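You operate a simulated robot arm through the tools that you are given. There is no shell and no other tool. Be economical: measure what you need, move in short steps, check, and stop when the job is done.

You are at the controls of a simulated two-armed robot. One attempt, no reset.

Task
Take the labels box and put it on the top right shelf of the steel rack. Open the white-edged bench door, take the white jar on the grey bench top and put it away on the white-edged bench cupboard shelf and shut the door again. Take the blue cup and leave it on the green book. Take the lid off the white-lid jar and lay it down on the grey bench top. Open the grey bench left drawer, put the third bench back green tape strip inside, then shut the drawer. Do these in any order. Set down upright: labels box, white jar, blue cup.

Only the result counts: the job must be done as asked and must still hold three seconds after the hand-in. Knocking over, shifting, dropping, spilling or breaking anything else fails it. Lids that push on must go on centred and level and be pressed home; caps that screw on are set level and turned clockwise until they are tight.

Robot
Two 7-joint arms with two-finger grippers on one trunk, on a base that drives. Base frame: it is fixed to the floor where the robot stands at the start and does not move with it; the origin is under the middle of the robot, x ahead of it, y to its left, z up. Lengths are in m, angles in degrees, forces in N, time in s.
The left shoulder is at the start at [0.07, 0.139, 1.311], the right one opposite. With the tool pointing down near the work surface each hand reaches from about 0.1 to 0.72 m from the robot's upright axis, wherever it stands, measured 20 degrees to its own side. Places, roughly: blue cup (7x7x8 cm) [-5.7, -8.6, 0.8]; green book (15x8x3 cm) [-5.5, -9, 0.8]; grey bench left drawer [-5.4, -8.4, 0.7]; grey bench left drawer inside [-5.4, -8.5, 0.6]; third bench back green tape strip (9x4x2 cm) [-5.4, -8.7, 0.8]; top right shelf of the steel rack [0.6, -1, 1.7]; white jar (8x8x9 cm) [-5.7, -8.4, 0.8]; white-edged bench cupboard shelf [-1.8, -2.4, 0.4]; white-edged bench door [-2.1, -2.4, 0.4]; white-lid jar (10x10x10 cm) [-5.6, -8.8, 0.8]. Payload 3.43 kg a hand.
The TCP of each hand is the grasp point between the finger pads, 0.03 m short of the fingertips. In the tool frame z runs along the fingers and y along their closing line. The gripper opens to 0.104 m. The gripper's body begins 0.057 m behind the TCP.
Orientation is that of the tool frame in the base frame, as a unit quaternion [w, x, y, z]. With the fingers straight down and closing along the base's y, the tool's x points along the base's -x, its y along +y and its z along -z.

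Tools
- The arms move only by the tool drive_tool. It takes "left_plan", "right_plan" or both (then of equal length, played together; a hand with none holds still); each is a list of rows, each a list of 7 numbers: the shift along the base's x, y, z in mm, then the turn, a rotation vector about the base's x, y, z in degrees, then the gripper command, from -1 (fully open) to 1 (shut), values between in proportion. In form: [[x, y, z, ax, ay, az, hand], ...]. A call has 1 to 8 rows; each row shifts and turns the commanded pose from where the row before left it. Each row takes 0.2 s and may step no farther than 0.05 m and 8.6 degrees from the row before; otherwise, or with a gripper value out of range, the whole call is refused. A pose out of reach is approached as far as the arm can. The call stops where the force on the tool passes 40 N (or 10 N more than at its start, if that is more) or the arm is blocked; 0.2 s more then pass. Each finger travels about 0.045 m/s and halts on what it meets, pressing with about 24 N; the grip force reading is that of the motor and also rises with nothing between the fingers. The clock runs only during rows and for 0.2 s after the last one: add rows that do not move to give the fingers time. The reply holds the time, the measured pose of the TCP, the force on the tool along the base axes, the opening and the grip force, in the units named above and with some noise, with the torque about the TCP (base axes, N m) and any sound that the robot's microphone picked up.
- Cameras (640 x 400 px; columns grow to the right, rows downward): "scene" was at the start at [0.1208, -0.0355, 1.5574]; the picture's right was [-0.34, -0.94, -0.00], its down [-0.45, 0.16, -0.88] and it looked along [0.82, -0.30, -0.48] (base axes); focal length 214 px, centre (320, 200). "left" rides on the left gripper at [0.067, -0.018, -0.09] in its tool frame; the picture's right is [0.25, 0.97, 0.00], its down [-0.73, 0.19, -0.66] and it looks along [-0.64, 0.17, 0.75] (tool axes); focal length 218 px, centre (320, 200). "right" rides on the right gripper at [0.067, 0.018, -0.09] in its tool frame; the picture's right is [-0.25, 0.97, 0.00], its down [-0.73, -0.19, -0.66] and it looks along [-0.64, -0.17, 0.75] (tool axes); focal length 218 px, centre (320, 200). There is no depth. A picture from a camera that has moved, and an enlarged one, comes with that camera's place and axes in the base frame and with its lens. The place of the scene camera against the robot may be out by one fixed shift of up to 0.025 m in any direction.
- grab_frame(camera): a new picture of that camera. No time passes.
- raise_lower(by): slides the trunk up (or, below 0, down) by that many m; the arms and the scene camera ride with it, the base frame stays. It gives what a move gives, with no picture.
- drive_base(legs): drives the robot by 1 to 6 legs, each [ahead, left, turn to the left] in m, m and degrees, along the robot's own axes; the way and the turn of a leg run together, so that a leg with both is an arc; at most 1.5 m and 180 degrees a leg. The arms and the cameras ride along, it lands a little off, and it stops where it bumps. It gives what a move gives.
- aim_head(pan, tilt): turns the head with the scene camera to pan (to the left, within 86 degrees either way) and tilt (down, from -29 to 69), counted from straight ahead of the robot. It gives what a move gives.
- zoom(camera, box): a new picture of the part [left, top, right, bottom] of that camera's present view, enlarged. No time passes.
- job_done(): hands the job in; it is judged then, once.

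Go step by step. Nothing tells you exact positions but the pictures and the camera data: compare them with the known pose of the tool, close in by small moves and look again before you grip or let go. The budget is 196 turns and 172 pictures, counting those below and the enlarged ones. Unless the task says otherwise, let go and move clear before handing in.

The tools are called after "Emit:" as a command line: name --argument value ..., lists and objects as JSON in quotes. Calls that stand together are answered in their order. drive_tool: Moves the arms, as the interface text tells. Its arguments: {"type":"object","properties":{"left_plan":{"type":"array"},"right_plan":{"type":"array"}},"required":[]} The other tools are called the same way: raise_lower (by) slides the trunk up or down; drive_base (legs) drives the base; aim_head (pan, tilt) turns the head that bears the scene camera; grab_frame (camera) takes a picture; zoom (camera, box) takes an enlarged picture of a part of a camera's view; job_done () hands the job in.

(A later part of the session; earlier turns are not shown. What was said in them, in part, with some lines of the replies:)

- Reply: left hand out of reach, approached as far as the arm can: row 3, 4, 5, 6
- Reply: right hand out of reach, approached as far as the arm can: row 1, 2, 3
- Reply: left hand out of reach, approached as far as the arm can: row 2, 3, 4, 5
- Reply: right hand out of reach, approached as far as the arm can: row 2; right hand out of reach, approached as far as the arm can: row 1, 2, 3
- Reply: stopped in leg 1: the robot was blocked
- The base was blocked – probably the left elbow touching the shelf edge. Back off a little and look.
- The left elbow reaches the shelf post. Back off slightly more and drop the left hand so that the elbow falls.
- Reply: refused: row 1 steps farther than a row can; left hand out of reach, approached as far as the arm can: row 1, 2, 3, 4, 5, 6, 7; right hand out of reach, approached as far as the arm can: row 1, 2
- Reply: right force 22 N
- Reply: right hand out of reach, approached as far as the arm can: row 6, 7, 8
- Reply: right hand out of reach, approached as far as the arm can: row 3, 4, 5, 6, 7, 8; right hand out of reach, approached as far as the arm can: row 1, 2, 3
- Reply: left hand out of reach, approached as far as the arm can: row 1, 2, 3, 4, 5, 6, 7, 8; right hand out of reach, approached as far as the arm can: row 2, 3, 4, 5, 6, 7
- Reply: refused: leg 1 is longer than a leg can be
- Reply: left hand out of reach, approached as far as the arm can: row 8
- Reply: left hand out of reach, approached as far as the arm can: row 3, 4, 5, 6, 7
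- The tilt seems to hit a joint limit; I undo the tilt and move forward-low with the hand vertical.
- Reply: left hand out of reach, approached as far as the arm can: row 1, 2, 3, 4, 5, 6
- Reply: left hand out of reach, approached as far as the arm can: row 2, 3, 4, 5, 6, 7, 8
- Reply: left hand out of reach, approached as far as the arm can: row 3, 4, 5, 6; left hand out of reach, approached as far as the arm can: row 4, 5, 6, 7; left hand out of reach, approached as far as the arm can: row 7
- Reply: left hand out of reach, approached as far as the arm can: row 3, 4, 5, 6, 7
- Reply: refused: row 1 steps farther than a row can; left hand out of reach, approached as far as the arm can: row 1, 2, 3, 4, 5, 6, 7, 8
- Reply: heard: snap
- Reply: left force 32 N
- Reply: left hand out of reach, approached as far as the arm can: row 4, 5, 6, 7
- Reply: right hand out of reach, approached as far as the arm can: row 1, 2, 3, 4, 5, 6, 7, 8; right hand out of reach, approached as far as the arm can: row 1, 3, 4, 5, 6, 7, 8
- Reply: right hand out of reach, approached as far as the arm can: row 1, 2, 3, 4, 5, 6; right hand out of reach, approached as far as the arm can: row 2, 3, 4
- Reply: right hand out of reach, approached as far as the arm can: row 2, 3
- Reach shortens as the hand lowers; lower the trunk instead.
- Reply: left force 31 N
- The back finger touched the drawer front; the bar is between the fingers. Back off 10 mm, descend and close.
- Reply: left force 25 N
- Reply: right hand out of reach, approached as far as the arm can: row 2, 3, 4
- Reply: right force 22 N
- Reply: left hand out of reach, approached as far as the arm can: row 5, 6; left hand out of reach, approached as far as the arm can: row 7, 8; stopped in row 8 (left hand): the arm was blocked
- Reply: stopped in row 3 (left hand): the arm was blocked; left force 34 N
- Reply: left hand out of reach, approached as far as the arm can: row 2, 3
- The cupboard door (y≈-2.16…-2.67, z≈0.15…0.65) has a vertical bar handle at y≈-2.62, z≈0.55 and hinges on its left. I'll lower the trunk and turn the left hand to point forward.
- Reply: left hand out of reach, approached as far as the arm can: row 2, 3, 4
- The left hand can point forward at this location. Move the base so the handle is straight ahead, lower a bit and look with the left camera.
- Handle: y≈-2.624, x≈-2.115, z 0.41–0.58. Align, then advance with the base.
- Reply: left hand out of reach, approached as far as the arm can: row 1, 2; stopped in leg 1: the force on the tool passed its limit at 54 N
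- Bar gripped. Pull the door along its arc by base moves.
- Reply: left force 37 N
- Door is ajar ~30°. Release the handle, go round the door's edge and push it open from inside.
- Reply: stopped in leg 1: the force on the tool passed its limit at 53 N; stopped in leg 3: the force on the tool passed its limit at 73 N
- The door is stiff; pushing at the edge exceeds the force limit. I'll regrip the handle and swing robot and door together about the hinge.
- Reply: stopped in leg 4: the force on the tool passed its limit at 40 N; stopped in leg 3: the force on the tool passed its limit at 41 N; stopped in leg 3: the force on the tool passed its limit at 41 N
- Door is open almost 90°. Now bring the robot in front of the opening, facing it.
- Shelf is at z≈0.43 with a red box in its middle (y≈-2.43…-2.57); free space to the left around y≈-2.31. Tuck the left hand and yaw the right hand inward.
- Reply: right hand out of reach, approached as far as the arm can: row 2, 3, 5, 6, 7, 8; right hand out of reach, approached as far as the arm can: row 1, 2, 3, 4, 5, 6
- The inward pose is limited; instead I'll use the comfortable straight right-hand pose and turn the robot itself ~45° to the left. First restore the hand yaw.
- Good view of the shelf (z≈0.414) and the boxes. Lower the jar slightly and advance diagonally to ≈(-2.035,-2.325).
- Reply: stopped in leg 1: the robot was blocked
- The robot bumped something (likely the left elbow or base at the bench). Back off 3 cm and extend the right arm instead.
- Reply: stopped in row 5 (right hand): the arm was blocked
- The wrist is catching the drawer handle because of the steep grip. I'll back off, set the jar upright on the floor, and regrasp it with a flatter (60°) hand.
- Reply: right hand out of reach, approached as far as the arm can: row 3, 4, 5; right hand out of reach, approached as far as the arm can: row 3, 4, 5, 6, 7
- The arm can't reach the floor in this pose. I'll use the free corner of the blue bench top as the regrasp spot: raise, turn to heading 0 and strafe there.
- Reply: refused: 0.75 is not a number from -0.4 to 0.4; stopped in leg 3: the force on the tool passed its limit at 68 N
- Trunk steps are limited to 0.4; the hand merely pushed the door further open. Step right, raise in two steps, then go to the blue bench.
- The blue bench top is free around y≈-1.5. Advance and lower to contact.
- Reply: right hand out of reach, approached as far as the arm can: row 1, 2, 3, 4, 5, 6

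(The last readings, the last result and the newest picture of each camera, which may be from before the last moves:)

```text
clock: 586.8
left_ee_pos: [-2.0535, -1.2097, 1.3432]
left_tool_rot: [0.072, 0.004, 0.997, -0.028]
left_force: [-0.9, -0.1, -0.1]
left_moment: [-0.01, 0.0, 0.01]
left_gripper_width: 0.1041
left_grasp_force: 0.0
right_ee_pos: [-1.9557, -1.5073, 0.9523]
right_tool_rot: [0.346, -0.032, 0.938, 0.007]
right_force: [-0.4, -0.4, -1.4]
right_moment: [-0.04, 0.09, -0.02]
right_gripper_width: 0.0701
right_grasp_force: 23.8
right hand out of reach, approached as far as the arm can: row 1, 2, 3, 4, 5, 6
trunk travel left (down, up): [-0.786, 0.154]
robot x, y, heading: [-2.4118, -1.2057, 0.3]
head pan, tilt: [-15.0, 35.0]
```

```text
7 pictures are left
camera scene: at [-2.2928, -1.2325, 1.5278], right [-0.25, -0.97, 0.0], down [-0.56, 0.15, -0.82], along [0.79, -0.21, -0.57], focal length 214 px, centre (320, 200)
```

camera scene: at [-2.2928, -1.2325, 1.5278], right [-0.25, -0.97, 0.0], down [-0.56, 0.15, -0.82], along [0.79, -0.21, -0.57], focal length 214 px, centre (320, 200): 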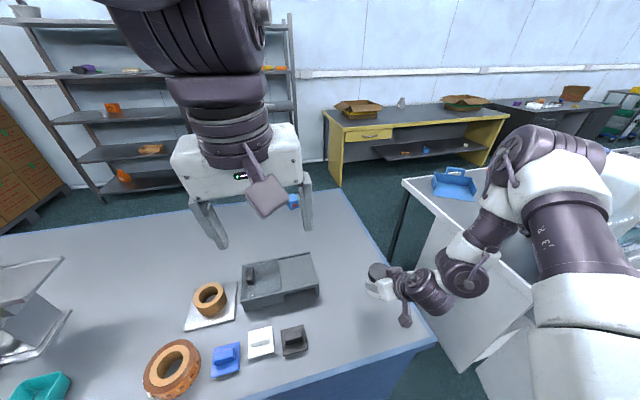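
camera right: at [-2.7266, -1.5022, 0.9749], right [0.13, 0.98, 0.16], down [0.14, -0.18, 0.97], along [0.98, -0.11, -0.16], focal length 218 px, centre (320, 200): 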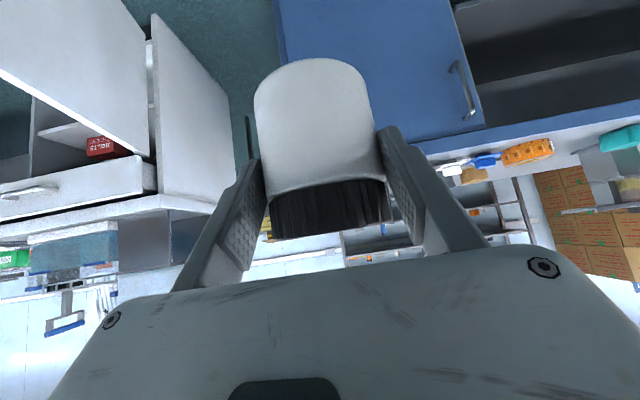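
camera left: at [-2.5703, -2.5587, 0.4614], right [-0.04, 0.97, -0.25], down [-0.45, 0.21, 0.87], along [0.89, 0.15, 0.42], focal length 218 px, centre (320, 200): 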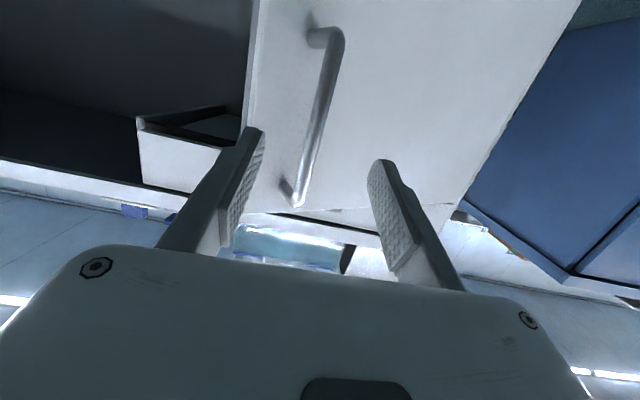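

Arm height is at its limit; lower with the trunk.

Emit:
raise_lower --by -0.04

Emit:
raise_lower --by -0.015

```text
clock: 587.6
left_ee_pos: [-2.0541, -1.2093, 1.3033]
left_tool_rot: [0.072, 0.003, 0.997, -0.028]
left_force: [-0.1, 0.0, -0.2]
left_moment: [0.03, 0.0, 0.01]
left_gripper_width: 0.1041
left_grasp_force: 0.0
right_ee_pos: [-1.9564, -1.5074, 0.9131]
right_tool_rot: [0.346, -0.031, 0.938, 0.007]
right_force: [-0.3, -0.2, -2.1]
right_moment: [-0.01, 0.05, 0.01]
right_gripper_width: 0.0702
right_grasp_force: 23.6
trunk travel left (down, up): [-0.746, 0.194]
robot x, y, heading: [-2.4093, -1.2062, 0.6]
head pan, tilt: [-15.0, 35.0]
```

```text
clock: 588.2
left_ee_pos: [-2.0528, -1.2095, 1.2888]
left_tool_rot: [0.071, 0.004, 0.997, -0.028]
left_force: [0.7, 0.0, -0.6]
left_moment: [-0.01, 0.06, -0.04]
left_gripper_width: 0.104
left_grasp_force: 0.1
right_ee_pos: [-1.9567, -1.5073, 0.8974]
right_tool_rot: [0.347, -0.031, 0.937, 0.007]
right_force: [0.3, -0.1, -2.4]
right_moment: [0.0, 0.07, -0.02]
right_gripper_width: 0.0702
right_grasp_force: 24.5
trunk travel left (down, up): [-0.731, 0.209]
robot x, y, heading: [-2.4115, -1.2042, 0.3]
head pan, tilt: [-15.0, 35.0]
```

Emit:
raise_lower --by -0.012

Emit:
raise_lower --by -0.008

Emit:
grab_frame --camera "right"

```text
clock: 588.8
left_ee_pos: [-2.0533, -1.2103, 1.2768]
left_tool_rot: [0.071, 0.004, 0.997, -0.027]
left_force: [0.2, -0.2, -0.1]
left_moment: [-0.01, -0.01, -0.01]
left_gripper_width: 0.1042
left_grasp_force: 0.1
right_ee_pos: [-1.9558, -1.5084, 0.8856]
right_tool_rot: [0.346, -0.032, 0.938, 0.007]
right_force: [-0.5, -0.1, -2.0]
right_moment: [-0.02, 0.06, 0.0]
right_gripper_width: 0.0701
right_grasp_force: 24.4
trunk travel left (down, up): [-0.719, 0.221]
robot x, y, heading: [-2.4138, -1.2057, 0.1]
head pan, tilt: [-15.0, 35.0]
```

```text
clock: 589.4
left_ee_pos: [-2.0528, -1.2096, 1.2679]
left_tool_rot: [0.071, 0.003, 0.997, -0.028]
left_force: [-0.6, 0.6, -0.1]
left_moment: [0.0, 0.02, 0.02]
left_gripper_width: 0.1043
left_grasp_force: 0.1
right_ee_pos: [-1.9558, -1.5085, 0.877]
right_tool_rot: [0.346, -0.031, 0.938, 0.007]
right_force: [0.5, -0.1, -2.5]
right_moment: [0.02, 0.09, 0.01]
right_gripper_width: 0.0701
right_grasp_force: 23.8
trunk travel left (down, up): [-0.711, 0.229]
robot x, y, heading: [-2.4124, -1.2039, 0.3]
head pan, tilt: [-15.0, 35.0]
```

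```text
6 pictures are left
camera right: at [-2.0646, -1.4977, 0.9001], right [0.13, 0.98, 0.16], down [0.14, -0.17, 0.97], along [0.98, -0.1, -0.16], focal length 218 px, centre (320, 200)
```

right: 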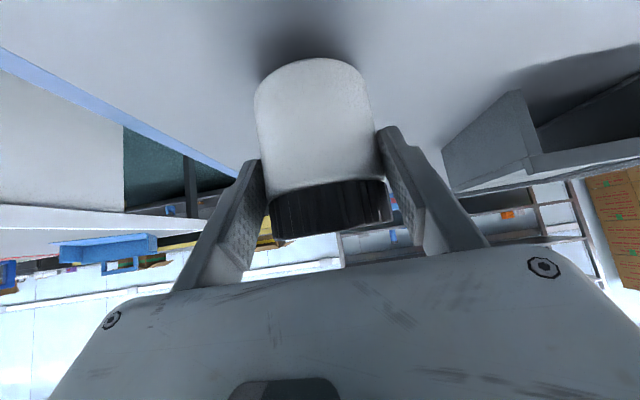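

Emit:
raise_lower --by -0.008

Emit:
raise_lower --by -0.006

```text
clock: 590.0
left_ee_pos: [-2.0515, -1.2087, 1.2599]
left_tool_rot: [0.071, 0.003, 0.997, -0.028]
left_force: [0.2, 0.0, 0.1]
left_moment: [0.02, 0.0, -0.02]
left_gripper_width: 0.104
left_grasp_force: 0.0
right_ee_pos: [-1.9558, -1.5082, 0.8696]
right_tool_rot: [0.346, -0.032, 0.938, 0.008]
right_force: [0.4, 0.2, -2.6]
right_moment: [-0.03, 0.04, 0.02]
right_gripper_width: 0.0701
right_grasp_force: 24.0
trunk travel left (down, up): [-0.703, 0.237]
robot x, y, heading: [-2.412, -1.2047, 0.3]
head pan, tilt: [-15.0, 35.0]
```

```text
clock: 590.5
left_ee_pos: [-2.0538, -1.2092, 1.2558]
left_tool_rot: [0.072, 0.004, 0.997, -0.027]
left_force: [0.2, 0.6, -0.3]
left_moment: [-0.02, 0.01, 0.05]
left_gripper_width: 0.104
left_grasp_force: 0.0
right_ee_pos: [-1.9549, -1.5064, 0.8655]
right_tool_rot: [0.349, -0.031, 0.937, 0.007]
right_force: [0.6, 0.1, 12.8]
right_moment: [0.19, -0.74, -0.06]
right_gripper_width: 0.0704
right_grasp_force: 24.4
trunk travel left (down, up): [-0.697, 0.243]
robot x, y, heading: [-2.4129, -1.2042, 0.1]
head pan, tilt: [-15.0, 35.0]
```

Jar stands on the blue bench (top ≈0.807). Release, withdraw along the tool axis and flatten the hand tilt.

Emit:
drive_tool --right_plan '[[0, 0, 0, 0, 0, 0, 0.3], [0, 0, 0, 0, 0, 0, -0.5], [0, 0, 0, 0, 0, 0, -1], [0, 0, 0, 0, 0, 0, -1], [-25, 0, 28, 0, 0, 0, -1], [-25, 0, 28, 0, 0, 0, -1], [-30, 0, 30, 0, 0, 0, -1], [-30, 0, 30, 0, 0, 0, -1]]'

Emit:
drive_base --legs '[[-0.12, 0, 0]]'

Emit:
drive_tool --right_plan '[[0, 0, 0, 0, -7.5, 0, -1], [0, 0, 0, 0, -7.5, 0, -1], [0, 0, 0, 0, -7.5, 0, -1], [0, 0, 0, 0, 0, 0, -1]]'

```text
clock: 592.3
left_ee_pos: [-2.0539, -1.2088, 1.2543]
left_tool_rot: [0.072, 0.004, 0.997, -0.028]
left_force: [-0.4, -0.1, -0.4]
left_moment: [-0.01, 0.01, -0.02]
left_gripper_width: 0.1038
left_grasp_force: 0.0
right_ee_pos: [-2.0046, -1.5086, 0.9198]
right_tool_rot: [0.346, -0.031, 0.938, 0.007]
right_force: [0.3, 0.0, -0.2]
right_moment: [-0.02, -0.01, -0.01]
right_gripper_width: 0.1039
right_grasp_force: 0.0
right hand out of reach, approached as far as the arm can: row 7, 8
trunk travel left (down, up): [-0.697, 0.243]
robot x, y, heading: [-2.4145, -1.2044, 0.4]
head pan, tilt: [-15.0, 35.0]
```

```text
clock: 593.5
left_ee_pos: [-2.1705, -1.2092, 1.2534]
left_tool_rot: [0.072, 0.004, 0.997, -0.028]
left_force: [0.7, -0.3, -0.3]
left_moment: [-0.02, 0.01, 0.0]
left_gripper_width: 0.1041
left_grasp_force: 0.1
right_ee_pos: [-2.1227, -1.509, 0.9188]
right_tool_rot: [0.345, -0.032, 0.938, 0.008]
right_force: [-0.3, 0.3, 0.5]
right_moment: [0.01, 0.03, -0.01]
right_gripper_width: 0.1039
right_grasp_force: 0.1
trunk travel left (down, up): [-0.697, 0.243]
robot x, y, heading: [-2.531, -1.2062, 0.4]
head pan, tilt: [-15.0, 35.0]
```

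```text
clock: 594.5
left_ee_pos: [-2.169, -1.2104, 1.2541]
left_tool_rot: [0.071, 0.004, 0.997, -0.028]
left_force: [1.5, 0.0, 0.1]
left_moment: [0.0, 0.02, 0.01]
left_gripper_width: 0.1039
left_grasp_force: 0.1
right_ee_pos: [-2.0992, -1.546, 0.9564]
right_tool_rot: [0.51, -0.035, 0.86, 0.006]
right_force: [-0.1, -0.8, -1.1]
right_moment: [0.01, -0.04, 0.02]
right_gripper_width: 0.1042
right_grasp_force: 0.1
right hand out of reach, approached as far as the arm can: row 1, 2, 3
trunk travel left (down, up): [-0.697, 0.243]
robot x, y, heading: [-2.5313, -1.2099, 0.3]
head pan, tilt: [-15.0, 35.0]
```

Tilt is now 61°. Lower with the trunk, align sideways and slide forward over the jar (at (-1.955,-1.507)).

Emit:
raise_lower --by -0.098

Emit:
drive_base --legs '[[0, 0.038, 0], [0.07, 0, 0]]'

Emit:
grab_frame --camera "right"

```text
clock: 595.9
left_ee_pos: [-2.1711, -1.2087, 1.1556]
left_tool_rot: [0.071, 0.002, 0.997, -0.028]
left_force: [0.1, 0.6, -0.8]
left_moment: [-0.02, 0.01, 0.0]
left_gripper_width: 0.1039
left_grasp_force: 0.0
right_ee_pos: [-2.1016, -1.5457, 0.8605]
right_tool_rot: [0.51, -0.034, 0.86, 0.005]
right_force: [0.1, -0.4, -0.3]
right_moment: [0.01, -0.02, -0.02]
right_gripper_width: 0.1041
right_grasp_force: 0.0
trunk travel left (down, up): [-0.599, 0.341]
robot x, y, heading: [-2.5332, -1.2078, 0.3]
head pan, tilt: [-15.0, 35.0]
```

```text
clock: 597.4
left_ee_pos: [-2.102, -1.1717, 1.1555]
left_tool_rot: [0.072, 0.004, 0.997, -0.028]
left_force: [0.0, -0.2, -0.4]
left_moment: [0.03, 0.03, 0.01]
left_gripper_width: 0.104
left_grasp_force: 0.1
right_ee_pos: [-2.031, -1.5088, 0.8602]
right_tool_rot: [0.509, -0.035, 0.86, 0.006]
right_force: [0.1, 0.2, -0.8]
right_moment: [-0.02, 0.01, -0.01]
right_gripper_width: 0.1042
right_grasp_force: 0.0
trunk travel left (down, up): [-0.599, 0.341]
robot x, y, heading: [-2.4623, -1.1682, 0.1]
head pan, tilt: [-15.0, 35.0]
```

```text
5 pictures are left
camera right: at [-2.1419, -1.4992, 0.8418], right [0.06, 0.98, 0.2], down [-0.21, -0.18, 0.96], along [0.97, -0.1, 0.2], focal length 218 px, centre (320, 200)
```

right: 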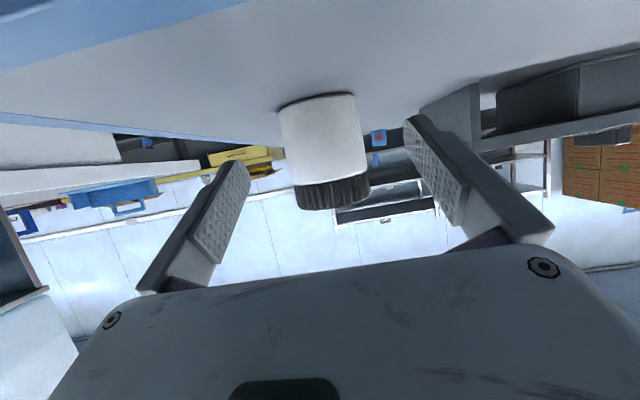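

Jar upright and centred between the fingers. Slide in, close, lift with the trunk and back out.

Emit:
drive_base --legs '[[0.073, 0, 0]]'

Emit:
drive_tool --right_plan '[[0, 0, 0, 0, 0, 0, 0.3], [0, 0, 0, 0, 0, 0, 1], [0, 0, 0, 0, 0, 0, 1], [0, 0, 0, 0, 0, 0, 1], [0, 0, 0, 0, 0, 0, 1]]'

Emit:
raise_lower --by 0.06

Emit:
drive_base --legs '[[-0.5, 0, 0]]'

```text
clock: 598.4
left_ee_pos: [-2.03, -1.1717, 1.1562]
left_tool_rot: [0.071, 0.004, 0.997, -0.028]
left_force: [0.3, -0.7, -0.5]
left_moment: [0.01, 0.01, 0.0]
left_gripper_width: 0.1038
left_grasp_force: 0.0
right_ee_pos: [-1.96, -1.5087, 0.8593]
right_tool_rot: [0.509, -0.034, 0.86, 0.006]
right_force: [0.8, -0.2, -0.2]
right_moment: [-0.02, 0.01, 0.01]
right_gripper_width: 0.1038
right_grasp_force: 0.0
trunk travel left (down, up): [-0.599, 0.341]
robot x, y, heading: [-2.3908, -1.1701, -0.1]
head pan, tilt: [-15.0, 35.0]
```

```text
clock: 599.6
left_ee_pos: [-2.03, -1.1711, 1.1559]
left_tool_rot: [0.072, 0.005, 0.997, -0.029]
left_force: [0.9, -0.1, 0.2]
left_moment: [0.02, -0.01, -0.04]
left_gripper_width: 0.1036
left_grasp_force: 0.1
right_ee_pos: [-1.9582, -1.508, 0.8594]
right_tool_rot: [0.51, -0.034, 0.859, 0.006]
right_force: [1.3, 0.2, 5.9]
right_moment: [0.32, -0.18, -0.03]
right_gripper_width: 0.0704
right_grasp_force: 24.1
trunk travel left (down, up): [-0.599, 0.341]
robot x, y, heading: [-2.3887, -1.1635, 0.1]
head pan, tilt: [-15.0, 35.0]
```

```text
clock: 600.6
left_ee_pos: [-2.0287, -1.1723, 1.216]
left_tool_rot: [0.072, 0.004, 0.997, -0.028]
left_force: [-0.1, 0.7, -0.5]
left_moment: [0.03, 0.01, -0.01]
left_gripper_width: 0.1041
left_grasp_force: 0.1
right_ee_pos: [-1.9581, -1.5086, 0.9194]
right_tool_rot: [0.51, -0.034, 0.86, 0.006]
right_force: [0.3, 0.2, -2.1]
right_moment: [0.02, 0.07, -0.04]
right_gripper_width: 0.0702
right_grasp_force: 24.1
trunk travel left (down, up): [-0.659, 0.281]
robot x, y, heading: [-2.387, -1.168, 0.3]
head pan, tilt: [-15.0, 35.0]
```

```text
clock: 603.5
left_ee_pos: [-2.5286, -1.1742, 1.216]
left_tool_rot: [0.071, 0.006, 0.997, -0.029]
left_force: [0.1, 0.1, -0.6]
left_moment: [0.01, 0.01, 0.02]
left_gripper_width: 0.1039
left_grasp_force: 0.0
right_ee_pos: [-2.4587, -1.5122, 0.918]
right_tool_rot: [0.509, -0.033, 0.86, 0.005]
right_force: [0.6, -0.1, -2.8]
right_moment: [0.0, 0.07, 0.01]
right_gripper_width: 0.0703
right_grasp_force: 23.8
trunk travel left (down, up): [-0.659, 0.281]
robot x, y, heading: [-2.8919, -1.1684, 0.3]
head pan, tilt: [-15.0, 35.0]
```

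Jar regrasped flat (bottom 52 mm below TCP). Return to the cupboard, turn to ~48° and lower.

Emit:
drive_base --legs '[[-0.1, 0, 0], [0, -1.4, 0], [0, -0.15, 0], [0, 0, 48]]'

Emit:
raise_lower --by -0.4

Emit:
drive_base --legs '[[0, -0.1, 0], [0.15, 0, 0]]'

Emit:
grab_frame --camera "right"

```text
clock: 614.5
left_ee_pos: [-2.7462, -2.4708, 1.2158]
left_tool_rot: [0.077, -0.396, 0.915, 0.003]
left_force: [-0.3, 0.4, -0.1]
left_moment: [0.01, 0.0, 0.01]
left_gripper_width: 0.1039
left_grasp_force: 0.0
right_ee_pos: [-2.4513, -2.6486, 0.9186]
right_tool_rot: [0.465, -0.375, 0.774, 0.209]
right_force: [0.1, -0.5, -2.6]
right_moment: [-0.03, 0.05, -0.03]
right_gripper_width: 0.0705
right_grasp_force: 24.1
trunk travel left (down, up): [-0.659, 0.281]
robot x, y, heading: [-2.9939, -2.7355, 47.8]
head pan, tilt: [-15.0, 35.0]
```

```text
clock: 618.3
left_ee_pos: [-2.7469, -2.4709, 0.8155]
left_tool_rot: [0.077, -0.396, 0.915, 0.002]
left_force: [0.3, 0.9, 0.2]
left_moment: [-0.01, -0.02, -0.01]
left_gripper_width: 0.1041
left_grasp_force: 0.1
right_ee_pos: [-2.4514, -2.6481, 0.5186]
right_tool_rot: [0.464, -0.375, 0.774, 0.209]
right_force: [0.2, 0.2, -1.6]
right_moment: [-0.05, 0.03, 0.02]
right_gripper_width: 0.0705
right_grasp_force: 23.6
trunk travel left (down, up): [-0.259, 0.681]
robot x, y, heading: [-2.9965, -2.7309, 47.6]
head pan, tilt: [-15.0, 35.0]
```

```text
clock: 620.4
left_ee_pos: [-2.5699, -2.4282, 0.8148]
left_tool_rot: [0.076, -0.396, 0.915, 0.002]
left_force: [-0.6, -0.3, 0.8]
left_moment: [0.01, -0.01, 0.0]
left_gripper_width: 0.1037
left_grasp_force: 0.1
right_ee_pos: [-2.276, -2.6062, 0.5184]
right_tool_rot: [0.465, -0.375, 0.774, 0.209]
right_force: [0.2, 0.1, -1.9]
right_moment: [-0.03, 0.01, 0.0]
right_gripper_width: 0.0704
right_grasp_force: 24.1
trunk travel left (down, up): [-0.259, 0.681]
robot x, y, heading: [-2.8198, -2.6869, 47.1]
head pan, tilt: [-15.0, 35.0]
```

```text
4 pictures are left
camera right: at [-2.3582, -2.6819, 0.5011], right [-0.68, 0.71, 0.2], down [-0.01, -0.28, 0.96], along [0.74, 0.65, 0.2], focal length 218 px, centre (320, 200)
```

right: 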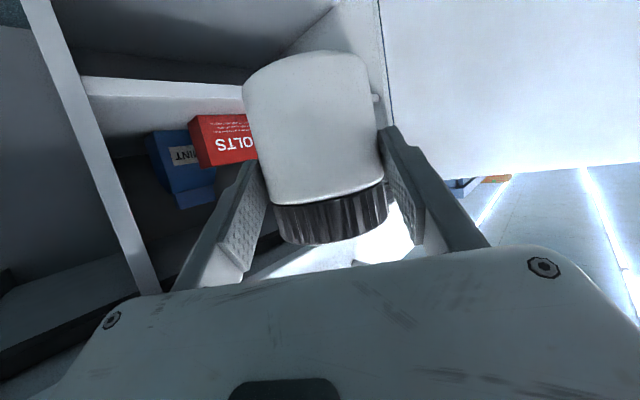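

Shelf top ≈0.41. Lower 3 cm and advance in.

Emit:
raise_lower --by -0.025

Emit:
drive_base --legs '[[0.22, 0, 0], [0.1, 0, 0], [0.045, 0, 0]]'

```text
clock: 621.1
left_ee_pos: [-2.5723, -2.429, 0.7916]
left_tool_rot: [0.077, -0.395, 0.916, 0.003]
left_force: [-0.4, 0.0, 1.4]
left_moment: [0.0, -0.04, -0.03]
left_gripper_width: 0.1037
left_grasp_force: 0.1
right_ee_pos: [-2.2769, -2.6064, 0.4933]
right_tool_rot: [0.465, -0.375, 0.774, 0.209]
right_force: [0.5, 0.3, -2.7]
right_moment: [-0.05, 0.04, 0.01]
right_gripper_width: 0.0702
right_grasp_force: 24.4
trunk travel left (down, up): [-0.234, 0.706]
robot x, y, heading: [-2.8183, -2.691, 47.6]
head pan, tilt: [-15.0, 35.0]
```

```text
clock: 623.5
left_ee_pos: [-2.3763, -2.2198, 0.7912]
left_tool_rot: [0.078, -0.387, 0.919, 0.001]
left_force: [0.2, -0.4, 0.0]
left_moment: [0.02, 0.05, 0.03]
left_gripper_width: 0.1041
left_grasp_force: 0.1
right_ee_pos: [-2.0797, -2.4072, 0.4943]
right_tool_rot: [0.467, -0.361, 0.782, 0.202]
right_force: [-0.1, 0.5, -1.1]
right_moment: [-0.03, 0.04, -0.01]
right_gripper_width: 0.0704
right_grasp_force: 24.2
trunk travel left (down, up): [-0.234, 0.706]
robot x, y, heading: [-2.6254, -2.4769, 46.4]
head pan, tilt: [-15.0, 35.0]
stopped in leg 2: the robot was blocked; the commanded pose is now the measured one
```

Blocked again – likely the right elbow at the bench front. Back off slightly and extend the arm the last 10 cm instead.

Emit:
drive_base --legs '[[-0.03, 0, 0]]'

Emit:
drive_tool --right_plan '[[13, 17, 0, 0, 0, 0, 1], [13, 17, 0, 0, 0, 0, 1], [13, 17, 0, 0, 0, 0, 1], [13, 17, 0, 0, 0, 0, 1], [13, 17, 0, 0, 0, 0, 1], [0, 0, 0, 0, 0, 0, 1]]'

```text
clock: 624.3
left_ee_pos: [-2.3935, -2.2409, 0.7917]
left_tool_rot: [0.076, -0.388, 0.918, 0.002]
left_force: [0.5, 0.5, 0.3]
left_moment: [0.0, -0.03, 0.0]
left_gripper_width: 0.1038
left_grasp_force: 0.1
right_ee_pos: [-2.0987, -2.4284, 0.4923]
right_tool_rot: [0.466, -0.361, 0.782, 0.203]
right_force: [0.4, -0.7, -2.3]
right_moment: [-0.05, 0.06, 0.01]
right_gripper_width: 0.0701
right_grasp_force: 24.1
trunk travel left (down, up): [-0.234, 0.706]
robot x, y, heading: [-2.6447, -2.501, 46.3]
head pan, tilt: [-15.0, 35.0]
```

```text
clock: 625.2
left_ee_pos: [-2.3996, -2.2389, 0.795]
left_tool_rot: [0.077, -0.386, 0.919, 0.001]
left_force: [-0.8, -0.4, 0.2]
left_moment: [-0.04, -0.08, 0.0]
left_gripper_width: 0.1042
left_grasp_force: 0.0
right_ee_pos: [-2.0503, -2.4304, 0.4789]
right_tool_rot: [0.462, -0.271, 0.822, 0.194]
right_force: [0.2, 1.5, 0.3]
right_moment: [-0.16, 0.13, -0.06]
right_gripper_width: 0.0698
right_grasp_force: 23.9
trunk travel left (down, up): [-0.234, 0.706]
robot x, y, heading: [-2.6495, -2.4972, 46.4]
head pan, tilt: [-15.0, 35.0]
stopped in row 4 (right hand): the arm was blocked; the commanded pose is now the measured one
```

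Emit:
aim_head --pan -30 --tilt 30

Emit:
grab_frame --camera "scene"

```text
clock: 626.0
left_ee_pos: [-2.3979, -2.2392, 0.7924]
left_tool_rot: [0.077, -0.387, 0.919, 0.001]
left_force: [0.4, -0.2, 0.5]
left_moment: [0.02, 0.0, -0.01]
left_gripper_width: 0.1039
left_grasp_force: 0.0
right_ee_pos: [-2.0509, -2.4317, 0.473]
right_tool_rot: [0.463, -0.27, 0.822, 0.193]
right_force: [-0.2, -0.2, -2.9]
right_moment: [-0.02, 0.04, -0.02]
right_gripper_width: 0.07
right_grasp_force: 23.2
trunk travel left (down, up): [-0.234, 0.706]
robot x, y, heading: [-2.6489, -2.4988, 46.7]
head pan, tilt: [-30.0, 30.0]
```

```text
3 pictures are left
camera scene: at [-2.5466, -2.4388, 0.9842], right [0.28, -0.96, 0.0], down [-0.48, -0.14, -0.87], along [0.83, 0.24, -0.5], focal length 214 px, centre (320, 200)
```

scene: 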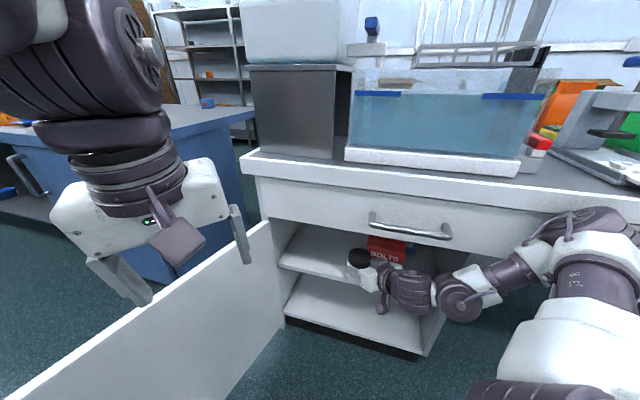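

The picture shows the right elbow meeting the bench front. I'll retract, open the door wider with the left hand, and come in at a smaller angle.

Emit:
drive_base --legs '[[-0.33, 0, 0]]'

Emit:
drive_tool --right_plan '[[0, 0, 0, -1.45, -2.3, 6.1, 1], [0, 0, 0, -1.45, -2.3, 6.1, 1], [0, 0, 0, 0, 0, 0, 1]]'

Emit:
raise_lower --by -0.22

Emit:
drive_base --legs '[[0, 0, -46.7]]'

```text
clock: 628.1
left_ee_pos: [-2.627, -2.4804, 0.7903]
left_tool_rot: [0.076, -0.388, 0.919, 0.001]
left_force: [-0.1, 0.3, 0.3]
left_moment: [0.01, 0.0, 0.01]
left_gripper_width: 0.104
left_grasp_force: 0.1
right_ee_pos: [-2.2792, -2.6723, 0.4712]
right_tool_rot: [0.46, -0.271, 0.822, 0.195]
right_force: [0.1, -0.4, -2.7]
right_moment: [-0.04, 0.09, -0.01]
right_gripper_width: 0.0702
right_grasp_force: 24.2
trunk travel left (down, up): [-0.234, 0.706]
robot x, y, heading: [-2.8806, -2.7399, 46.7]
head pan, tilt: [-30.0, 30.0]
```

```text
clock: 629.0
left_ee_pos: [-2.6284, -2.4804, 0.7902]
left_tool_rot: [0.076, -0.388, 0.918, 0.002]
left_force: [-0.1, -0.2, 0.0]
left_moment: [-0.01, 0.01, 0.0]
left_gripper_width: 0.104
left_grasp_force: 0.0
right_ee_pos: [-2.281, -2.6728, 0.4713]
right_tool_rot: [0.462, -0.377, 0.775, 0.21]
right_force: [1.2, 0.2, -2.2]
right_moment: [-0.07, 0.06, 0.03]
right_gripper_width: 0.0701
right_grasp_force: 23.9
trunk travel left (down, up): [-0.234, 0.706]
robot x, y, heading: [-2.8841, -2.7397, 46.7]
head pan, tilt: [-30.0, 30.0]
```

```text
clock: 631.3
left_ee_pos: [-2.6269, -2.4808, 0.5707]
left_tool_rot: [0.076, -0.388, 0.918, 0.001]
left_force: [0.5, -0.7, -0.3]
left_moment: [-0.01, 0.02, 0.02]
left_gripper_width: 0.104
left_grasp_force: 0.1
right_ee_pos: [-2.281, -2.6717, 0.2525]
right_tool_rot: [0.463, -0.375, 0.775, 0.211]
right_force: [0.3, -1.1, -2.2]
right_moment: [-0.06, 0.05, 0.03]
right_gripper_width: 0.0704
right_grasp_force: 23.9
trunk travel left (down, up): [-0.014, 0.926]
robot x, y, heading: [-2.8787, -2.7378, 46.6]
head pan, tilt: [-30.0, 30.0]
```

```text
clock: 633.8
left_ee_pos: [-2.5194, -2.743, 0.5702]
left_tool_rot: [0.07, 0.006, 0.997, -0.028]
left_force: [0.4, 0.7, 1.2]
left_moment: [0.0, 0.0, -0.03]
left_gripper_width: 0.1039
left_grasp_force: 0.1
right_ee_pos: [-2.4184, -3.1276, 0.252]
right_tool_rot: [0.509, -0.04, 0.86, 0.012]
right_force: [-0.1, -0.2, -2.3]
right_moment: [-0.02, 0.05, -0.01]
right_gripper_width: 0.0703
right_grasp_force: 24.1
trunk travel left (down, up): [-0.014, 0.926]
robot x, y, heading: [-2.8798, -2.7392, -0.2]
head pan, tilt: [-30.0, 30.0]
```

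Emit:
drive_base --legs '[[0, 0.52, 0], [0, 0.04, 0], [0, 0.04, 0], [0, 0.04, 0], [0, 0.04, 0], [0, 0.04, 0]]'

```text
clock: 638.7
left_ee_pos: [-2.5249, -2.1006, 0.5704]
left_tool_rot: [0.069, 0.016, 0.997, -0.032]
left_force: [1.3, -17.4, 5.9]
left_moment: [1.18, 0.03, -0.22]
left_gripper_width: 0.0935
left_grasp_force: 0.1
right_ee_pos: [-2.4201, -2.4773, 0.2507]
right_tool_rot: [0.508, -0.042, 0.861, 0.013]
right_force: [-0.2, 0.0, -2.6]
right_moment: [0.01, 0.06, -0.01]
right_gripper_width: 0.0701
right_grasp_force: 23.8
trunk travel left (down, up): [-0.014, 0.926]
robot x, y, heading: [-2.8841, -2.0916, 0.0]
head pan, tilt: [-30.0, 30.0]
stopped in leg 5: the force on the tool passed its limit at 55 N (the readings are from after the stop); the commanded pose is now the measured one
```

Emit:
drive_base --legs '[[0, 0.04, 0], [0, 0.04, 0], [0, 0.04, 0], [0, 0.04, 0], [0, 0.04, 0], [0, 0.04, 0]]'

Emit:
drive_base --legs '[[0, 0.04, 0], [0, 0.04, 0], [0, 0.04, 0], [0, 0.04, 0], [0, 0.04, 0], [0, 0.04, 0]]'

```text
clock: 639.4
left_ee_pos: [-2.5264, -2.0998, 0.5696]
left_tool_rot: [0.069, 0.027, 0.997, -0.038]
left_force: [0.5, -19.6, 7.2]
left_moment: [1.39, -0.02, -0.24]
left_gripper_width: 0.091
left_grasp_force: 0.0
right_ee_pos: [-2.4225, -2.4723, 0.2511]
right_tool_rot: [0.507, -0.039, 0.861, 0.011]
right_force: [-0.6, 0.2, -1.8]
right_moment: [-0.01, 0.1, 0.0]
right_gripper_width: 0.0702
right_grasp_force: 23.4
trunk travel left (down, up): [-0.014, 0.926]
robot x, y, heading: [-2.8815, -2.0792, -0.0]
head pan, tilt: [-30.0, 30.0]
stopped in leg 1: the force on the tool passed its limit at 54 N (the readings are from after the stop); the commanded pose is now the measured one
```

```text
clock: 640.2
left_ee_pos: [-2.5294, -2.1001, 0.5704]
left_tool_rot: [0.068, 0.038, 0.996, -0.042]
left_force: [-0.1, -21.4, 7.6]
left_moment: [1.55, -0.07, -0.22]
left_gripper_width: 0.0899
left_grasp_force: 0.0
right_ee_pos: [-2.4249, -2.4666, 0.2498]
right_tool_rot: [0.507, -0.037, 0.861, 0.009]
right_force: [-0.3, 0.3, -2.7]
right_moment: [-0.01, 0.08, 0.0]
right_gripper_width: 0.0705
right_grasp_force: 24.0
trunk travel left (down, up): [-0.014, 0.926]
robot x, y, heading: [-2.8831, -2.076, 0.1]
head pan, tilt: [-30.0, 30.0]
stopped in leg 1: the force on the tool passed its limit at 54 N (the readings are from after the stop); the commanded pose is now the measured one
```

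The door's stop is at ~105°. Instead I'll extend the right arm further forward so its elbow stays behind the bench front.

Emit:
drive_base --legs '[[0, -0.4, 0], [-0.1, 0, 0]]'

Emit:
drive_tool --right_plan '[[35, 10, 0, 0, 0, 0, 1], [35, 10, 0, 0, 0, 0, 1], [35, 10, 0, 0, 0, 0, 1], [35, 10, 0, 0, 0, 0, 1], [35, 10, 0, 0, 0, 0, 1], [35, 10, 0, 0, 0, 0, 1], [0, 0, 0, 0, 0, 0, 1]]'

```text
clock: 643.5
left_ee_pos: [-2.6288, -2.4966, 0.5692]
left_tool_rot: [0.068, 0.034, 0.996, -0.042]
left_force: [0.7, -0.3, 0.9]
left_moment: [0.01, -0.01, -0.01]
left_gripper_width: 0.1039
left_grasp_force: 0.0
right_ee_pos: [-2.5228, -2.8666, 0.2505]
right_tool_rot: [0.507, -0.039, 0.861, 0.009]
right_force: [-0.6, 0.4, -2.6]
right_moment: [0.04, 0.05, 0.0]
right_gripper_width: 0.0702
right_grasp_force: 24.2
trunk travel left (down, up): [-0.014, 0.926]
robot x, y, heading: [-2.9833, -2.4747, -0.1]
head pan, tilt: [-30.0, 30.0]
```

```text
clock: 645.0
left_ee_pos: [-2.6289, -2.4959, 0.5679]
left_tool_rot: [0.067, 0.034, 0.996, -0.042]
left_force: [-0.3, -0.1, -0.4]
left_moment: [0.02, 0.0, -0.03]
left_gripper_width: 0.1041
left_grasp_force: 0.2
right_ee_pos: [-2.3167, -2.8073, 0.2572]
right_tool_rot: [0.507, -0.039, 0.861, 0.01]
right_force: [-0.1, 0.9, -2.4]
right_moment: [-0.01, 0.08, 0.01]
right_gripper_width: 0.0703
right_grasp_force: 24.3
right hand out of reach, approached as far as the arm can: row 6
trunk travel left (down, up): [-0.014, 0.926]
robot x, y, heading: [-2.9831, -2.4762, -0.0]
head pan, tilt: [-30.0, 30.0]
```

Arm extended. Raise, turn to ~30° and line up.

Emit:
raise_lower --by 0.235

Emit:
drive_base --legs '[[0, 0, 30]]'

```text
clock: 647.5
left_ee_pos: [-2.6273, -2.4971, 0.8036]
left_tool_rot: [0.067, 0.034, 0.996, -0.041]
left_force: [-0.3, 1.1, 0.3]
left_moment: [-0.01, 0.0, 0.01]
left_gripper_width: 0.104
left_grasp_force: 0.2
right_ee_pos: [-2.317, -2.8077, 0.4921]
right_tool_rot: [0.506, -0.039, 0.862, 0.009]
right_force: [-0.6, 0.3, -1.9]
right_moment: [0.03, 0.07, -0.01]
right_gripper_width: 0.0703
right_grasp_force: 24.3
trunk travel left (down, up): [-0.249, 0.691]
robot x, y, heading: [-2.9807, -2.476, -0.0]
head pan, tilt: [-30.0, 30.0]
```

```text
clock: 649.4
left_ee_pos: [-2.6635, -2.3175, 0.8031]
left_tool_rot: [0.076, -0.224, 0.971, -0.022]
left_force: [0.9, 0.0, 0.1]
left_moment: [0.03, 0.05, 0.0]
left_gripper_width: 0.104
left_grasp_force: 0.1
right_ee_pos: [-2.2404, -2.4322, 0.4927]
right_tool_rot: [0.487, -0.259, 0.823, 0.138]
right_force: [-0.4, 1.0, -1.5]
right_moment: [-0.06, 0.06, 0.0]
right_gripper_width: 0.07
right_grasp_force: 24.0
trunk travel left (down, up): [-0.249, 0.691]
robot x, y, heading: [-2.9841, -2.4754, 29.9]
head pan, tilt: [-30.0, 30.0]
```

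Emit:
drive_base --legs '[[0, -0.02, 0], [0.15, 0, 0], [0.08, 0, 0]]'

Emit:
grab_frame --camera "right"

```text
clock: 651.8
left_ee_pos: [-2.4546, -2.22, 0.8035]
left_tool_rot: [0.075, -0.224, 0.971, -0.023]
left_force: [0.3, -0.1, 0.2]
left_moment: [0.01, 0.05, -0.01]
left_gripper_width: 0.1042
left_grasp_force: 0.1
right_ee_pos: [-2.029, -2.3359, 0.4914]
right_tool_rot: [0.486, -0.259, 0.823, 0.139]
right_force: [-0.3, 0.1, -3.7]
right_moment: [-0.08, 0.05, 0.01]
right_gripper_width: 0.0705
right_grasp_force: 24.3
trunk travel left (down, up): [-0.249, 0.691]
robot x, y, heading: [-2.7736, -2.377, 29.8]
head pan, tilt: [-30.0, 30.0]
```

```text
2 pictures are left
camera right: at [-2.1309, -2.3843, 0.4746], right [-0.44, 0.87, 0.2], down [-0.08, -0.26, 0.96], along [0.89, 0.41, 0.19], focal length 218 px, centre (320, 200)
```

right: 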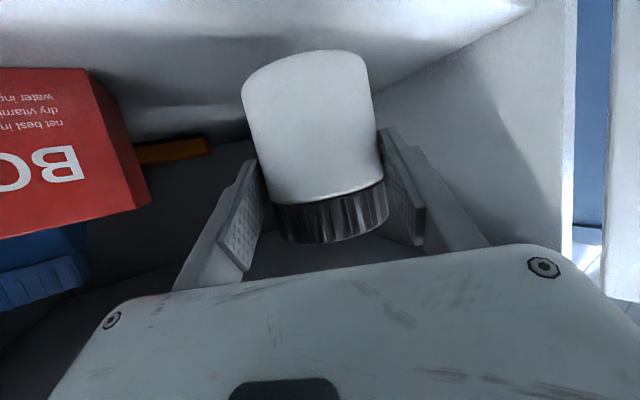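

The jar is over the shelf with free room. Lower with the trunk to contact.

Emit:
raise_lower --by -0.02

Emit:
raise_lower --by -0.006

```text
clock: 652.5
left_ee_pos: [-2.4562, -2.2206, 0.7832]
left_tool_rot: [0.077, -0.223, 0.972, -0.022]
left_force: [-0.3, 0.7, -0.2]
left_moment: [0.0, -0.02, -0.01]
left_gripper_width: 0.1041
left_grasp_force: 0.1
right_ee_pos: [-2.0313, -2.3358, 0.4718]
right_tool_rot: [0.488, -0.258, 0.822, 0.139]
right_force: [0.4, -0.2, -1.7]
right_moment: [-0.07, 0.05, -0.01]
right_gripper_width: 0.0701
right_grasp_force: 24.3
trunk travel left (down, up): [-0.229, 0.711]
robot x, y, heading: [-2.7748, -2.3778, 29.9]
head pan, tilt: [-30.0, 30.0]
```

```text
clock: 653.0
left_ee_pos: [-2.456, -2.2206, 0.7776]
left_tool_rot: [0.077, -0.223, 0.972, -0.022]
left_force: [-0.3, 0.1, 0.1]
left_moment: [0.03, -0.01, -0.03]
left_gripper_width: 0.104
left_grasp_force: 0.0
right_ee_pos: [-2.0307, -2.3361, 0.4656]
right_tool_rot: [0.487, -0.259, 0.823, 0.138]
right_force: [0.0, -0.4, -2.6]
right_moment: [-0.05, 0.05, -0.01]
right_gripper_width: 0.0701
right_grasp_force: 23.5
trunk travel left (down, up): [-0.223, 0.717]
robot x, y, heading: [-2.7742, -2.3801, 29.8]
head pan, tilt: [-30.0, 30.0]
```

Emit:
raise_lower --by -0.005

Emit:
raise_lower --by -0.004

```text
clock: 653.6
left_ee_pos: [-2.4558, -2.2207, 0.7732]
left_tool_rot: [0.075, -0.224, 0.972, -0.023]
left_force: [0.5, 0.8, 0.8]
left_moment: [0.04, -0.01, 0.03]
left_gripper_width: 0.104
left_grasp_force: 0.0
right_ee_pos: [-2.0307, -2.3366, 0.4617]
right_tool_rot: [0.487, -0.259, 0.822, 0.139]
right_force: [0.8, -0.2, -0.9]
right_moment: [0.07, 0.03, -0.03]
right_gripper_width: 0.07
right_grasp_force: 24.1
trunk travel left (down, up): [-0.218, 0.722]
robot x, y, heading: [-2.7767, -2.38, 29.8]
head pan, tilt: [-30.0, 30.0]
```

```text
clock: 654.1
left_ee_pos: [-2.456, -2.2212, 0.7695]
left_tool_rot: [0.077, -0.223, 0.971, -0.022]
left_force: [-0.5, 0.1, -0.2]
left_moment: [-0.03, -0.01, 0.02]
left_gripper_width: 0.1037
left_grasp_force: 0.0
right_ee_pos: [-2.0307, -2.3353, 0.4599]
right_tool_rot: [0.489, -0.257, 0.821, 0.139]
right_force: [0.9, -2.5, 11.9]
right_moment: [0.52, -0.09, -0.03]
right_gripper_width: 0.07
right_grasp_force: 24.2
trunk travel left (down, up): [-0.214, 0.726]
robot x, y, heading: [-2.7762, -2.3794, 29.7]
head pan, tilt: [-30.0, 30.0]
```

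Contact. Release and withdraw straight back.

Emit:
drive_tool --right_plan '[[0, 0, 0, 0, 0, 0, 0.3], [0, 0, 0, 0, 0, 0, -0.3], [0, 0, 0, 0, 0, 0, -0.8], [0, 0, 0, 0, 0, 0, -0.8], [0, 0, 0, 0, 0, 0, -0.8]]'

Emit:
drive_base --legs '[[-0.12, 0, 0], [-0.28, 0, 0]]'

Emit:
grab_frame --camera "right"

```text
clock: 655.3
left_ee_pos: [-2.4555, -2.2209, 0.7684]
left_tool_rot: [0.076, -0.222, 0.972, -0.022]
left_force: [-0.3, -0.2, -0.2]
left_moment: [-0.03, -0.01, 0.02]
left_gripper_width: 0.1042
left_grasp_force: 0.1
right_ee_pos: [-2.0307, -2.3352, 0.4578]
right_tool_rot: [0.487, -0.259, 0.822, 0.139]
right_force: [-0.9, 0.0, -0.3]
right_moment: [0.02, 0.0, 0.02]
right_gripper_width: 0.0934
right_grasp_force: 0.1
trunk travel left (down, up): [-0.214, 0.726]
robot x, y, heading: [-2.7763, -2.3794, 29.9]
head pan, tilt: [-30.0, 30.0]
```

```text
clock: 658.1
left_ee_pos: [-2.8023, -2.419, 0.7684]
left_tool_rot: [0.076, -0.223, 0.972, -0.022]
left_force: [-0.1, 0.2, -0.6]
left_moment: [-0.02, -0.02, 0.04]
left_gripper_width: 0.1042
left_grasp_force: 0.1
right_ee_pos: [-2.3776, -2.5344, 0.4581]
right_tool_rot: [0.487, -0.259, 0.823, 0.138]
right_force: [0.0, 0.9, 1.0]
right_moment: [-0.02, 0.04, -0.01]
right_gripper_width: 0.0935
right_grasp_force: 0.0
trunk travel left (down, up): [-0.214, 0.726]
robot x, y, heading: [-3.1209, -2.5767, 30.1]
head pan, tilt: [-30.0, 30.0]
```

```text
1 pictures are left
camera right: at [-2.4784, -2.5827, 0.4408], right [-0.44, 0.87, 0.2], down [-0.09, -0.26, 0.96], along [0.89, 0.41, 0.19], focal length 218 px, centre (320, 200)
```

right: 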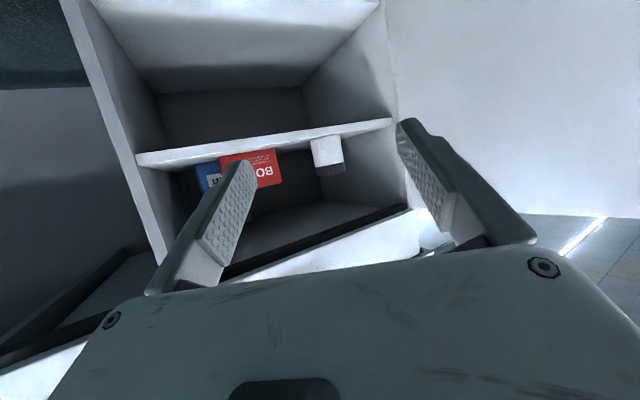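

The jar stands upright on the shelf. Now shut the door: go round to its outer side with the closed right hand.

Emit:
drive_base --legs '[[0, 0, -30], [-0.2, 0, 0], [0, 1.06, 0], [0.2, 0, 0]]'

Emit:
drive_tool --right_plan '[[0, 0, 0, 0, 0, 0, 1], [0, 0, 0, 0, 0, 0, 1], [0, 0, 0, 0, 0, 0, 1], [0, 0, 0, 0, 0, 0, 1], [0, 0, 0, 0, 0, 0, 1]]'

```text
clock: 667.4
left_ee_pos: [-2.7578, -1.5332, 0.769]
left_tool_rot: [0.067, 0.039, 0.996, -0.041]
left_force: [0.5, -0.5, -0.7]
left_moment: [0.03, -0.03, 0.01]
left_gripper_width: 0.1039
left_grasp_force: 0.1
right_ee_pos: [-2.4488, -1.8473, 0.4574]
right_tool_rot: [0.506, -0.034, 0.862, 0.006]
right_force: [0.0, -0.8, -0.9]
right_moment: [-0.01, -0.03, 0.0]
right_gripper_width: 0.0936
right_grasp_force: 0.1
trunk travel left (down, up): [-0.214, 0.726]
robot x, y, heading: [-3.1141, -1.5073, -0.2]
head pan, tilt: [-30.0, 30.0]
```

```text
clock: 668.6
left_ee_pos: [-2.7575, -1.5336, 0.7683]
left_tool_rot: [0.067, 0.038, 0.996, -0.042]
left_force: [0.3, 0.5, 0.3]
left_moment: [-0.03, 0.01, -0.01]
left_gripper_width: 0.1037
left_grasp_force: 0.1
right_ee_pos: [-2.4481, -1.8471, 0.4568]
right_tool_rot: [0.506, -0.035, 0.862, 0.007]
right_force: [0.3, 1.1, -0.3]
right_moment: [0.01, -0.02, -0.02]
right_gripper_width: 0.0002
right_grasp_force: 12.3
trunk travel left (down, up): [-0.214, 0.726]
robot x, y, heading: [-3.1146, -1.5089, -0.3]
head pan, tilt: [-30.0, 30.0]
```

Emit:
drive_base --legs '[[0, -0.12, 0], [0, -0.05, 0], [0, -0.05, 0], [0, -0.05, 0], [0, -0.05, 0], [0, -0.05, 0]]'

```text
clock: 672.5
left_ee_pos: [-2.7602, -1.9049, 0.7677]
left_tool_rot: [0.068, 0.037, 0.996, -0.04]
left_force: [0.0, -0.9, 0.4]
left_moment: [0.02, 0.0, 0.01]
left_gripper_width: 0.104
left_grasp_force: 0.0
right_ee_pos: [-2.4524, -2.2181, 0.4561]
right_tool_rot: [0.506, -0.035, 0.862, 0.007]
right_force: [0.1, -0.2, -0.8]
right_moment: [0.01, 0.01, 0.02]
right_gripper_width: 0.0002
right_grasp_force: 23.6
trunk travel left (down, up): [-0.214, 0.726]
robot x, y, heading: [-3.1171, -1.8799, -0.5]
head pan, tilt: [-30.0, 30.0]
```

Emit:
drive_base --legs '[[0, -0.05, 0], [0, -0.05, 0], [0, -0.05, 0], [0, -0.05, 0], [0, -0.05, 0]]'

```text
clock: 675.5
left_ee_pos: [-2.7621, -2.1537, 0.7678]
left_tool_rot: [0.067, 0.038, 0.996, -0.041]
left_force: [-0.2, 0.9, 0.4]
left_moment: [-0.01, 0.0, -0.03]
left_gripper_width: 0.1042
left_grasp_force: 0.0
right_ee_pos: [-2.4536, -2.4667, 0.457]
right_tool_rot: [0.506, -0.036, 0.862, 0.008]
right_force: [-0.8, -0.1, -0.7]
right_moment: [-0.01, 0.0, 0.04]
right_gripper_width: 0.0
right_grasp_force: 24.1
trunk travel left (down, up): [-0.214, 0.726]
robot x, y, heading: [-3.1157, -2.1274, -0.5]
head pan, tilt: [-30.0, 30.0]
```

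Emit:
drive_base --legs '[[0, -0.07, 0.5], [0.1, 0, 0], [0.08, 0, 0], [0.05, 0, 0]]'

```text
clock: 678.5
left_ee_pos: [-2.5328, -2.2191, 0.7678]
left_tool_rot: [0.066, 0.032, 0.996, -0.042]
left_force: [0.9, -0.2, 0.4]
left_moment: [-0.01, 0.04, -0.01]
left_gripper_width: 0.104
left_grasp_force: 0.1
right_ee_pos: [-2.2205, -2.5298, 0.4567]
right_tool_rot: [0.506, -0.039, 0.862, 0.01]
right_force: [0.1, -1.0, 0.2]
right_moment: [-0.04, -0.02, 0.01]
right_gripper_width: 0.0001
right_grasp_force: 24.2
trunk travel left (down, up): [-0.214, 0.726]
robot x, y, heading: [-2.8885, -2.1955, -0.1]
head pan, tilt: [-30.0, 30.0]
```

Emit:
drive_base --legs '[[0.05, 0, 0], [0.03, 0, 0], [0.02, 0, 0], [0.015, 0, 0]]'

```text
clock: 680.6
left_ee_pos: [-2.4182, -2.2189, 0.7686]
left_tool_rot: [0.067, 0.032, 0.996, -0.041]
left_force: [-1.0, 1.0, -0.3]
left_moment: [0.01, 0.02, -0.03]
left_gripper_width: 0.1042
left_grasp_force: 0.1
right_ee_pos: [-2.1046, -2.53, 0.4572]
right_tool_rot: [0.506, -0.041, 0.861, 0.01]
right_force: [-0.1, 0.3, 0.2]
right_moment: [-0.01, 0.01, -0.02]
right_gripper_width: 0.0001
right_grasp_force: 24.1
trunk travel left (down, up): [-0.214, 0.726]
robot x, y, heading: [-2.7712, -2.1999, 0.3]
head pan, tilt: [-30.0, 30.0]
```

No contact, so the hand slipped past the door's edge. Back out, shift left to be on the outer face, then push forward.

Emit:
drive_base --legs '[[-0.42, 0, 0], [0, 0.085, 0], [0.1, 0, 0], [0.06, 0, 0]]'

```text
clock: 685.2
left_ee_pos: [-2.6783, -2.133, 0.7688]
left_tool_rot: [0.067, 0.03, 0.996, -0.041]
left_force: [-0.6, 0.6, -0.7]
left_moment: [-0.01, 0.01, 0.01]
left_gripper_width: 0.1041
left_grasp_force: 0.0
right_ee_pos: [-2.3645, -2.4425, 0.4559]
right_tool_rot: [0.506, -0.041, 0.861, 0.01]
right_force: [1.0, 0.2, -1.1]
right_moment: [-0.03, -0.04, 0.0]
right_gripper_width: 0.0
right_grasp_force: 24.4
trunk travel left (down, up): [-0.214, 0.726]
robot x, y, heading: [-3.0353, -2.1175, 0.4]
head pan, tilt: [-30.0, 30.0]
```

Emit:
drive_base --legs '[[0.05, 0, 0], [0.05, 0, 0], [0.05, 0, 0], [0.03, 0, 0]]'

```text
clock: 687.6
left_ee_pos: [-2.4981, -2.1317, 0.7675]
left_tool_rot: [0.067, 0.028, 0.997, -0.04]
left_force: [0.6, 0.8, -0.3]
left_moment: [-0.04, 0.02, 0.0]
left_gripper_width: 0.104
left_grasp_force: 0.1
right_ee_pos: [-2.1826, -2.4408, 0.4562]
right_tool_rot: [0.506, -0.043, 0.861, 0.011]
right_force: [0.3, 0.9, 0.6]
right_moment: [0.01, -0.02, 0.0]
right_gripper_width: 0.0001
right_grasp_force: 23.7
trunk travel left (down, up): [-0.214, 0.726]
robot x, y, heading: [-2.8499, -2.1152, 0.3]
head pan, tilt: [-30.0, 30.0]
```

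Emit:
aim_head --pan -15 --tilt 38

Emit:
grab_frame --camera "scene"

```text
clock: 688.4
left_ee_pos: [-2.498, -2.1319, 0.769]
left_tool_rot: [0.068, 0.029, 0.996, -0.04]
left_force: [0.8, -0.2, -0.3]
left_moment: [0.01, 0.01, -0.01]
left_gripper_width: 0.1039
left_grasp_force: 0.0
right_ee_pos: [-2.1828, -2.4411, 0.4563]
right_tool_rot: [0.507, -0.042, 0.861, 0.011]
right_force: [-0.3, 0.5, 0.2]
right_moment: [-0.05, -0.01, 0.01]
right_gripper_width: 0.0001
right_grasp_force: 23.9
trunk travel left (down, up): [-0.214, 0.726]
robot x, y, heading: [-2.8534, -2.1115, 0.7]
head pan, tilt: [-15.0, 38.0]
```

```text
0 pictures are left
camera scene: at [-2.7348, -2.1398, 0.9513], right [-0.25, -0.97, 0.0], down [-0.6, 0.16, -0.79], along [0.76, -0.2, -0.62], focal length 214 px, centre (320, 200)
```

scene: 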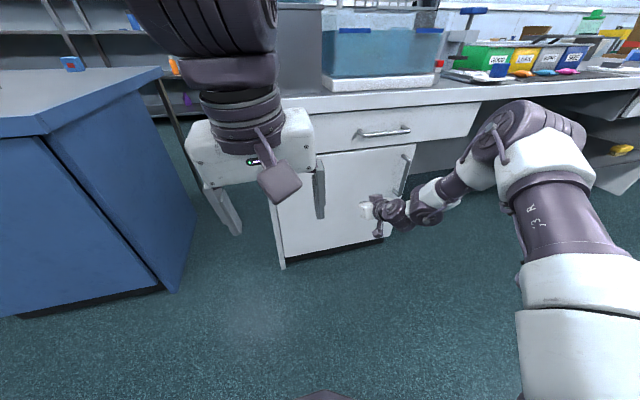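

The door looks nearly shut, with the hand in front of its panel. Push on gently until it meets its stop.

Emit:
drive_base --legs '[[0.03, 0, 0], [0.02, 0, 0], [0.02, 0, 0]]'

```text
clock: 690.0
left_ee_pos: [-2.4267, -2.1317, 0.7671]
left_tool_rot: [0.067, 0.03, 0.996, -0.041]
left_force: [0.4, 0.2, 0.2]
left_moment: [0.0, 0.01, -0.01]
left_gripper_width: 0.1042
left_grasp_force: 0.1
right_ee_pos: [-2.113, -2.4403, 0.4568]
right_tool_rot: [0.506, -0.042, 0.861, 0.011]
right_force: [-0.6, 0.1, -0.2]
right_moment: [-0.01, 0.02, -0.02]
right_gripper_width: 0.0003
right_grasp_force: 23.7
trunk travel left (down, up): [-0.214, 0.726]
robot x, y, heading: [-2.7869, -2.1114, 0.5]
head pan, tilt: [-15.0, 38.0]
```

Emit:
drive_base --legs '[[0.01, 0, 0], [0.01, 0, 0]]'

```text
clock: 691.1
left_ee_pos: [-2.4143, -2.1318, 0.7686]
left_tool_rot: [0.068, 0.031, 0.996, -0.041]
left_force: [-0.2, -0.4, -0.6]
left_moment: [0.02, -0.02, 0.01]
left_gripper_width: 0.1039
left_grasp_force: 0.0
right_ee_pos: [-2.1044, -2.4408, 0.4528]
right_tool_rot: [0.501, -0.042, 0.864, 0.013]
right_force: [-6.4, 1.7, 2.9]
right_moment: [-0.05, -0.03, 0.0]
right_gripper_width: 0.0002
right_grasp_force: 23.8
trunk travel left (down, up): [-0.214, 0.726]
robot x, y, heading: [-2.7688, -2.1157, 0.5]
head pan, tilt: [-15.0, 38.0]
stopped in leg 2: the force on the tool passed its limit at 55 N (the readings are from after the stop); the commanded pose is now the measured one
```

The door is against its stop (55 N). Withdraw straight back and finish.

Emit:
drive_base --legs '[[-0.05, 0, 0], [-0.35, 0, 0]]'

```text
clock: 693.9
left_ee_pos: [-2.8124, -2.1344, 0.7697]
left_tool_rot: [0.067, 0.03, 0.996, -0.04]
left_force: [0.7, -0.4, 0.1]
left_moment: [0.02, 0.0, 0.01]
left_gripper_width: 0.104
left_grasp_force: 0.1
right_ee_pos: [-2.5035, -2.4426, 0.4521]
right_tool_rot: [0.501, -0.043, 0.864, 0.013]
right_force: [0.6, -0.6, 0.4]
right_moment: [0.0, -0.02, -0.03]
right_gripper_width: 0.0
right_grasp_force: 23.6
trunk travel left (down, up): [-0.214, 0.726]
robot x, y, heading: [-3.1653, -2.1151, 0.4]
head pan, tilt: [-15.0, 38.0]
```

Both hands are empty and clear of everything, so I'm handing the job in now.

Emit:
job_done

```text
The job is handed in.
```

I carried out all five tasks and handed the job in; the one thing I couldn't look at again is the cupboard door, because I had used up the pictures.

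- **Labels box:** it stands upright on the top right shelf of the steel rack.
- **White jar:** it stands upright on the white-edged bench cupboard shelf.
- **Cupboard door:** I pushed it shut until it hit its stop (about 55 N). My last picture, just before that final push, showed it almost closed.
- **Blue cup:** it stands upright on the green book.
- **White-lid jar:** the lid is off and lying on the grey bench top. There was a snap as the gripper closed on the lid's rim. After that the lid lifted off cleanly and the jar stayed standing.
- **Tape strip and drawer:** the green tape strip is in the grey bench left drawer, and the drawer is shut flush.

To get a flatter grip on the white jar, I set it down briefly on the blue bench and picked it up again. The robot also bumped the rack and the white bench a few times while manoeuvring. I saw nothing knocked over or moved in the pictures I took.
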